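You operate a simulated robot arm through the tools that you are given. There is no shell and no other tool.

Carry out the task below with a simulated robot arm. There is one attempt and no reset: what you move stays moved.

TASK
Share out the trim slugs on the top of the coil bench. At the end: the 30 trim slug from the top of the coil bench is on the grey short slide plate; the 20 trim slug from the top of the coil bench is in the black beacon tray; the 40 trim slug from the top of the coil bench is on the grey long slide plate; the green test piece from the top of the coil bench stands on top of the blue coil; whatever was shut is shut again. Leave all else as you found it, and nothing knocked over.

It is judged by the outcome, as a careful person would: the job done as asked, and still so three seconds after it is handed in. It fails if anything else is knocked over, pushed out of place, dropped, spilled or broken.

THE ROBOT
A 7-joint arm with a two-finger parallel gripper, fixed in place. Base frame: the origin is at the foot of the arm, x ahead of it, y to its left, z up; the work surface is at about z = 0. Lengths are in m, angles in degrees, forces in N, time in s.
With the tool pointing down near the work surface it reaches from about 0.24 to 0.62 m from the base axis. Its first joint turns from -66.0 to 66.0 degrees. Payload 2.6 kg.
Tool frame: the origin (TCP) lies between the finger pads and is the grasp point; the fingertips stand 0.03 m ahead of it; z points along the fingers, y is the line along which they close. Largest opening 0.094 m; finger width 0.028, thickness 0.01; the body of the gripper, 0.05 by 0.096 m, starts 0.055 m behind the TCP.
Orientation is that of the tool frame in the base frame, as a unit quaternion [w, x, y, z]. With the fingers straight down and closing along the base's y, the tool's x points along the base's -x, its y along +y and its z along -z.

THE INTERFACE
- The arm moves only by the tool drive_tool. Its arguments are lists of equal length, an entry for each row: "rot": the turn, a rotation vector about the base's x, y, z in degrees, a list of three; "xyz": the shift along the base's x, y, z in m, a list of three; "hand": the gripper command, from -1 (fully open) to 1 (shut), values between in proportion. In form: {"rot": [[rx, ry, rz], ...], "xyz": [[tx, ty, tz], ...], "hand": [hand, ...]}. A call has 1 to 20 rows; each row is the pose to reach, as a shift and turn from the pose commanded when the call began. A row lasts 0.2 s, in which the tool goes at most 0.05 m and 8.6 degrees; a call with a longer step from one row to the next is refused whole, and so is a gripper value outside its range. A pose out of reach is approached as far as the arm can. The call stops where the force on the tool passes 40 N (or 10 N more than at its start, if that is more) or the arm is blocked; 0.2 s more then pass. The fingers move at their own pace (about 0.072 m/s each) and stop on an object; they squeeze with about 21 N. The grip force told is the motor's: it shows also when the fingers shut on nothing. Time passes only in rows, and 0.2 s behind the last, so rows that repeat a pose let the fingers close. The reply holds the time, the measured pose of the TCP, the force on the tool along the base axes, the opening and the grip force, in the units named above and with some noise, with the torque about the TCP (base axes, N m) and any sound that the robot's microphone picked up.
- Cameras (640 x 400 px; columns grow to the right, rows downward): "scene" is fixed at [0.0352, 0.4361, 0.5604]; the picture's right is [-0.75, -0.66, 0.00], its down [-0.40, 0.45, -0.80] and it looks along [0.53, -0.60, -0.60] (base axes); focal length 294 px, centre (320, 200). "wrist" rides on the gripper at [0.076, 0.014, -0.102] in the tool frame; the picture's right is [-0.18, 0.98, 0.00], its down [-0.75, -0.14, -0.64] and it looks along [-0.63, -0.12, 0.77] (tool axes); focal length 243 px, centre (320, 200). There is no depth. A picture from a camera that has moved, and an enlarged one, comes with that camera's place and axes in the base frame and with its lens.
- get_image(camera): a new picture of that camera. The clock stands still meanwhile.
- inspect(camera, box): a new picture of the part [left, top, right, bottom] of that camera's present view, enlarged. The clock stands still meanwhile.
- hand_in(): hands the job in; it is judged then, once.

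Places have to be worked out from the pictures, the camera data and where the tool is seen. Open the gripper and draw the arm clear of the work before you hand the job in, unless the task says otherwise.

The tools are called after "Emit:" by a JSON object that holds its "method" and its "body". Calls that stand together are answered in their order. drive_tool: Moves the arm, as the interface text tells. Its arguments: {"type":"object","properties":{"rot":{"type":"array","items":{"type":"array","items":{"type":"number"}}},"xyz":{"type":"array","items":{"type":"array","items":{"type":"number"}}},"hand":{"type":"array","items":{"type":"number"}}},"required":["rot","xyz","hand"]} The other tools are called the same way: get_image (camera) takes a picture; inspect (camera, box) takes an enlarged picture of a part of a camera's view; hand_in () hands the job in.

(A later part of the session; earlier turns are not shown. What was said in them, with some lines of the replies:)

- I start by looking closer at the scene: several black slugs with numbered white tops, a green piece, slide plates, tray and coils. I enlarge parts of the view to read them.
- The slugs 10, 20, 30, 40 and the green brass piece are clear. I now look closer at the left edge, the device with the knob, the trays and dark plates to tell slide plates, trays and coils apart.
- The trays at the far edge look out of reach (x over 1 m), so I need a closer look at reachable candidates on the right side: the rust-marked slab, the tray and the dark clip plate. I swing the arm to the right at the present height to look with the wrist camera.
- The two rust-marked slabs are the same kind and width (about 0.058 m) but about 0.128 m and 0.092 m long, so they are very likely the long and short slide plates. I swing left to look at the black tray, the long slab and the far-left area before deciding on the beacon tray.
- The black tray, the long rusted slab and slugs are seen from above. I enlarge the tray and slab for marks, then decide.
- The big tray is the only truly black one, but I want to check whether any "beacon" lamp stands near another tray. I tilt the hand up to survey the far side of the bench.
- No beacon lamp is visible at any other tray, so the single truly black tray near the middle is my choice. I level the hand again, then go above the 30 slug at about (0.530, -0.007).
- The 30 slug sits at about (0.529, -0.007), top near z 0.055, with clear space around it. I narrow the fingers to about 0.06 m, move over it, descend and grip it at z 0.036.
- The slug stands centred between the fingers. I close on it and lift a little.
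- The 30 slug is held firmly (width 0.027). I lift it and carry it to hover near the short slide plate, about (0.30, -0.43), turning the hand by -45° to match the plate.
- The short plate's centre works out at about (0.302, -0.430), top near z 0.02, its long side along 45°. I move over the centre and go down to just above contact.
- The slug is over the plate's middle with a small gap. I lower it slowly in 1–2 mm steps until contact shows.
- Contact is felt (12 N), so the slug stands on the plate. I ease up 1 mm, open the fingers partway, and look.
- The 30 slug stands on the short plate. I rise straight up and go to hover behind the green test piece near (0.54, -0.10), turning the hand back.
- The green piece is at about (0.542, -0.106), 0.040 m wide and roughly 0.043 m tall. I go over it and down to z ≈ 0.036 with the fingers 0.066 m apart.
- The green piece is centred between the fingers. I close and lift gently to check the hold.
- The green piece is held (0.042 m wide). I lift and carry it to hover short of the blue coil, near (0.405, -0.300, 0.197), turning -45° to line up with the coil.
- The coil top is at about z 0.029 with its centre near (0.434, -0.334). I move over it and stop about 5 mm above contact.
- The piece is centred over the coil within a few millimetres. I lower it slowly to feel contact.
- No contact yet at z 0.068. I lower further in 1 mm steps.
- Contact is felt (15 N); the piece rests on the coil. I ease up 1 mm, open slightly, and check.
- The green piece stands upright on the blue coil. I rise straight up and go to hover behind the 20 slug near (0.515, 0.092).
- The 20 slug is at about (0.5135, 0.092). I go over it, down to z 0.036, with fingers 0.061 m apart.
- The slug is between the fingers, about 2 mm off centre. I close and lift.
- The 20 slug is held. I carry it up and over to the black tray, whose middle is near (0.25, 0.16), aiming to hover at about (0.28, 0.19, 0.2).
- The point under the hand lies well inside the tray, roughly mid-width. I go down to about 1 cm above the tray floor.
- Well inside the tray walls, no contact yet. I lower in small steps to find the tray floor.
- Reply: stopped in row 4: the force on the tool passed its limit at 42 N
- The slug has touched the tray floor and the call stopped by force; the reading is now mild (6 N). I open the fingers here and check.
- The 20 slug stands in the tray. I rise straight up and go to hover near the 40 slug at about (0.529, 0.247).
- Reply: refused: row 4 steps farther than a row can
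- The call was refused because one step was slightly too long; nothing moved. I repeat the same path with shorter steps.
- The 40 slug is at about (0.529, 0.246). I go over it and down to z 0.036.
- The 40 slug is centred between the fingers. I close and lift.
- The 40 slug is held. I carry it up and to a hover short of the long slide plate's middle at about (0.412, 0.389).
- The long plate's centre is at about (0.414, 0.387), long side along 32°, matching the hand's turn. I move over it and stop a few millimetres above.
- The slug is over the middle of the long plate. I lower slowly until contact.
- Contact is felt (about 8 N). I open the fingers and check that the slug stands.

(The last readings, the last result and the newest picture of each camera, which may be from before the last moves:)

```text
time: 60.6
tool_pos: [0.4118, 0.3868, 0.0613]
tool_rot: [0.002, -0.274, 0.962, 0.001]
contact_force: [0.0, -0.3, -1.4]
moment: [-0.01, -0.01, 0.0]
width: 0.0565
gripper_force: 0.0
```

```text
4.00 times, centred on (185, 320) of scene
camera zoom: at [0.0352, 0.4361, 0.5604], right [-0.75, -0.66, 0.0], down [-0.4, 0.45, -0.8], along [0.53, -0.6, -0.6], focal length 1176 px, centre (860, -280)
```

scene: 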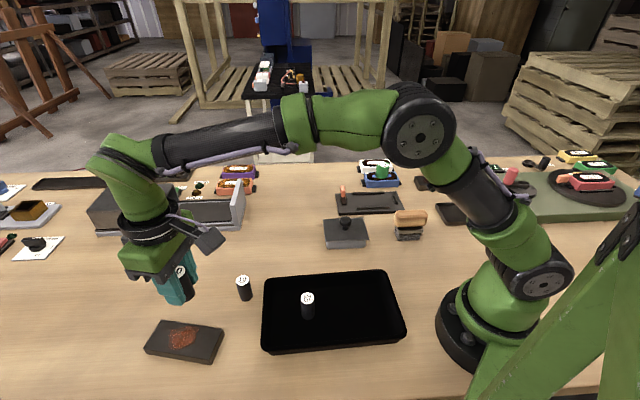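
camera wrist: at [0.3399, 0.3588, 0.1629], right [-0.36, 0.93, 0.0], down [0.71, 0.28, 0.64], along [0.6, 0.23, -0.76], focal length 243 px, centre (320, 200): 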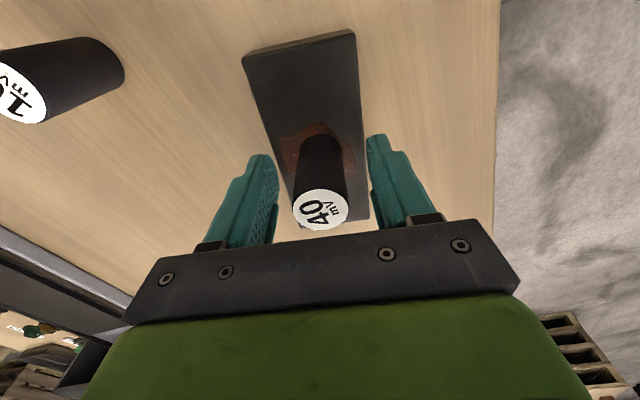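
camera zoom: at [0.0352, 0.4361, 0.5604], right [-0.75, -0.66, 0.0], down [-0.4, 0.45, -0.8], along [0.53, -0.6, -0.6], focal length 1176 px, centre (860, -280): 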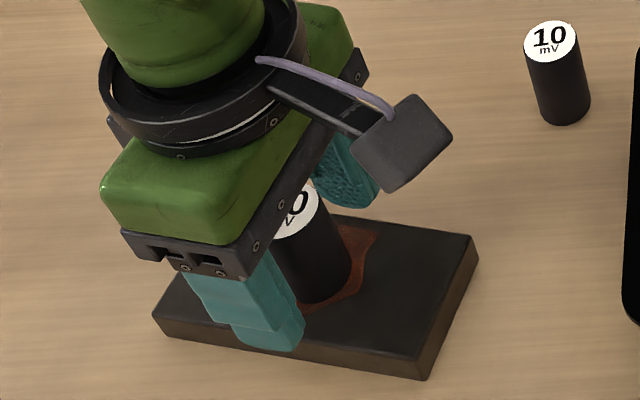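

The 40 slug stands on the long plate. I rise straight up and draw the arm back to about its starting pose to check the whole bench.

Emit:
{"method": "drive_tool", "body": {"rot": [[0, 0, 0], [0, 0, 0], [0, 0, 0], [0, 0, 0], [0, 0, -4], [0, 0, -8], [0, 0, -12], [0, 0, -16], [0, 0, -20], [0, 0, -24], [0, 0, -28], [0, 0, -32], [0, 0, -32]], "xyz": [[0, 0, 0.025], [0, 0, 0.06], [0, 0, 0.1], [0, 0, 0.14], [-0.005, -0.04, 0.16], [-0.01, -0.08, 0.18], [-0.015, -0.12, 0.2], [-0.02, -0.16, 0.22], [-0.025, -0.2, 0.24], [-0.03, -0.24, 0.25], [-0.035, -0.285, 0.255], [-0.045, -0.33, 0.255], [-0.045, -0.337, 0.255]], "hand": [-0.3, -0.3, -0.5, -1, -1, -1, -1, -1, -1, -1, -1, -1, -1]}}

Emit:
{"method": "get_image", "body": {"camera": "scene"}}

Emit:
{"method": "get_image", "body": {"camera": "wrist"}}

```text
time: 63.5
tool_pos: [0.3682, 0.0514, 0.3168]
tool_rot: [0.002, 0.0, 1.0, 0.0]
contact_force: [-0.3, -0.2, -0.1]
moment: [0.02, 0.03, -0.01]
width: 0.0938
gripper_force: 0.1
```

```text
taken
```

scene: 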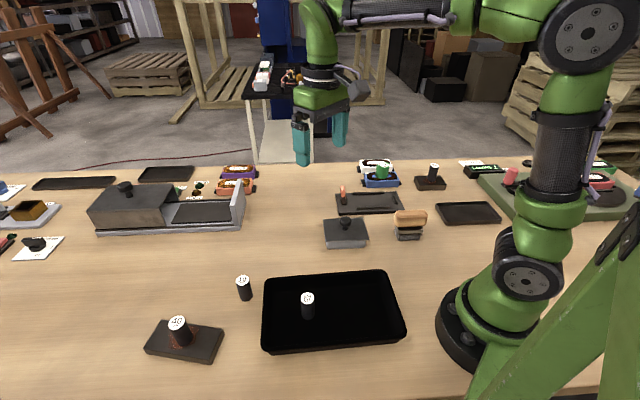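

```text
taken
camera wrist: at [0.2918, 0.0654, 0.419], right [0.19, 0.98, 0.0], down [0.75, -0.14, 0.64], along [0.63, -0.12, -0.76], focal length 243 px, centre (320, 200)
```

wrist: 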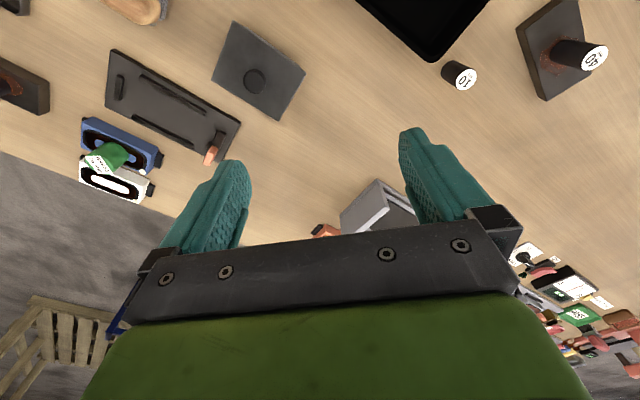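

Everything looks in place from here. I zoom in on the four placed pieces for a last check before handing in.

Emit:
{"method": "inspect", "body": {"camera": "scene", "box": [340, 145, 468, 225]}}

Emit:
{"method": "inspect", "body": {"camera": "scene", "box": [140, 260, 332, 380]}}

```text
5.00 times, centred on (404, 185) of scene
camera zoom: at [0.0352, 0.4361, 0.5604], right [-0.75, -0.66, 0.0], down [-0.4, 0.45, -0.8], along [0.53, -0.6, -0.6], focal length 1470 px, centre (-100, 275)
```

zoom: 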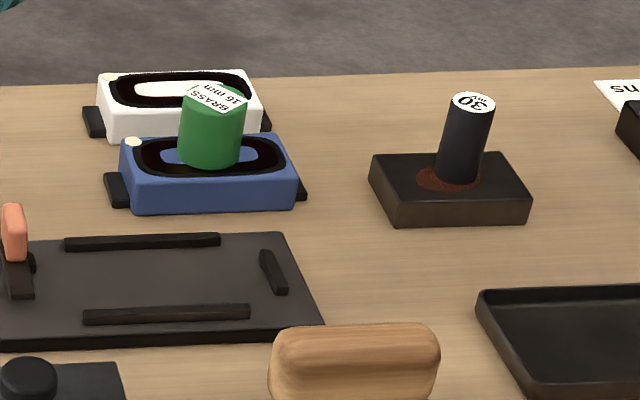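

```text
3.33 times, centred on (236, 320) of scene
camera zoom: at [0.0352, 0.4361, 0.5604], right [-0.75, -0.66, 0.0], down [-0.4, 0.45, -0.8], along [0.53, -0.6, -0.6], focal length 980 px, centre (600, -200)
```

zoom: 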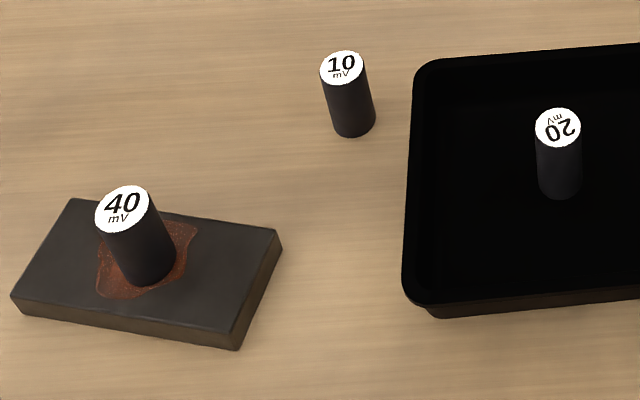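

The 30 slug stands on the short plate, 40 on the long plate, 20 in the black tray and the green piece on the blue coil. The 10 slug and all else are untouched, nothing was opened, the gripper is open and the arm is clear, so I hand the job in.

Emit:
{"method": "hand_in", "body": {}}

```text
The job is handed in.
```

The job is handed in, with all four pieces standing upright where the task asked. No result came back from the hand-in. Two of the target names rest on my judgement, explained below.

| Piece | Where it is now |
|---|---|
| 30 trim slug | on the short rust-marked slab, right side of the bench |
| 20 trim slug | in the large black tray near the arm |
| 40 trim slug | on the long rust-marked slab, left side of the bench |
| Green test piece | on top of the blue coil |

- **Slide plates:** nothing on the bench is labelled as a slide plate. I took the two grey rust-marked slabs to be them, because they match in width (about 0.058 m) and differ only in length (about 0.09 m and 0.13 m).
- **Beacon tray:** no tray is labelled as this, and I saw no beacon lamp near any of them. I used the large tray because it is the only truly black one; the other three look dark grey, and two of those are out of reach.

I opened nothing, so nothing needed shutting again. In the last pictures the 10 slug and everything else looked as I found it. The gripper is open and the arm is clear of the work.
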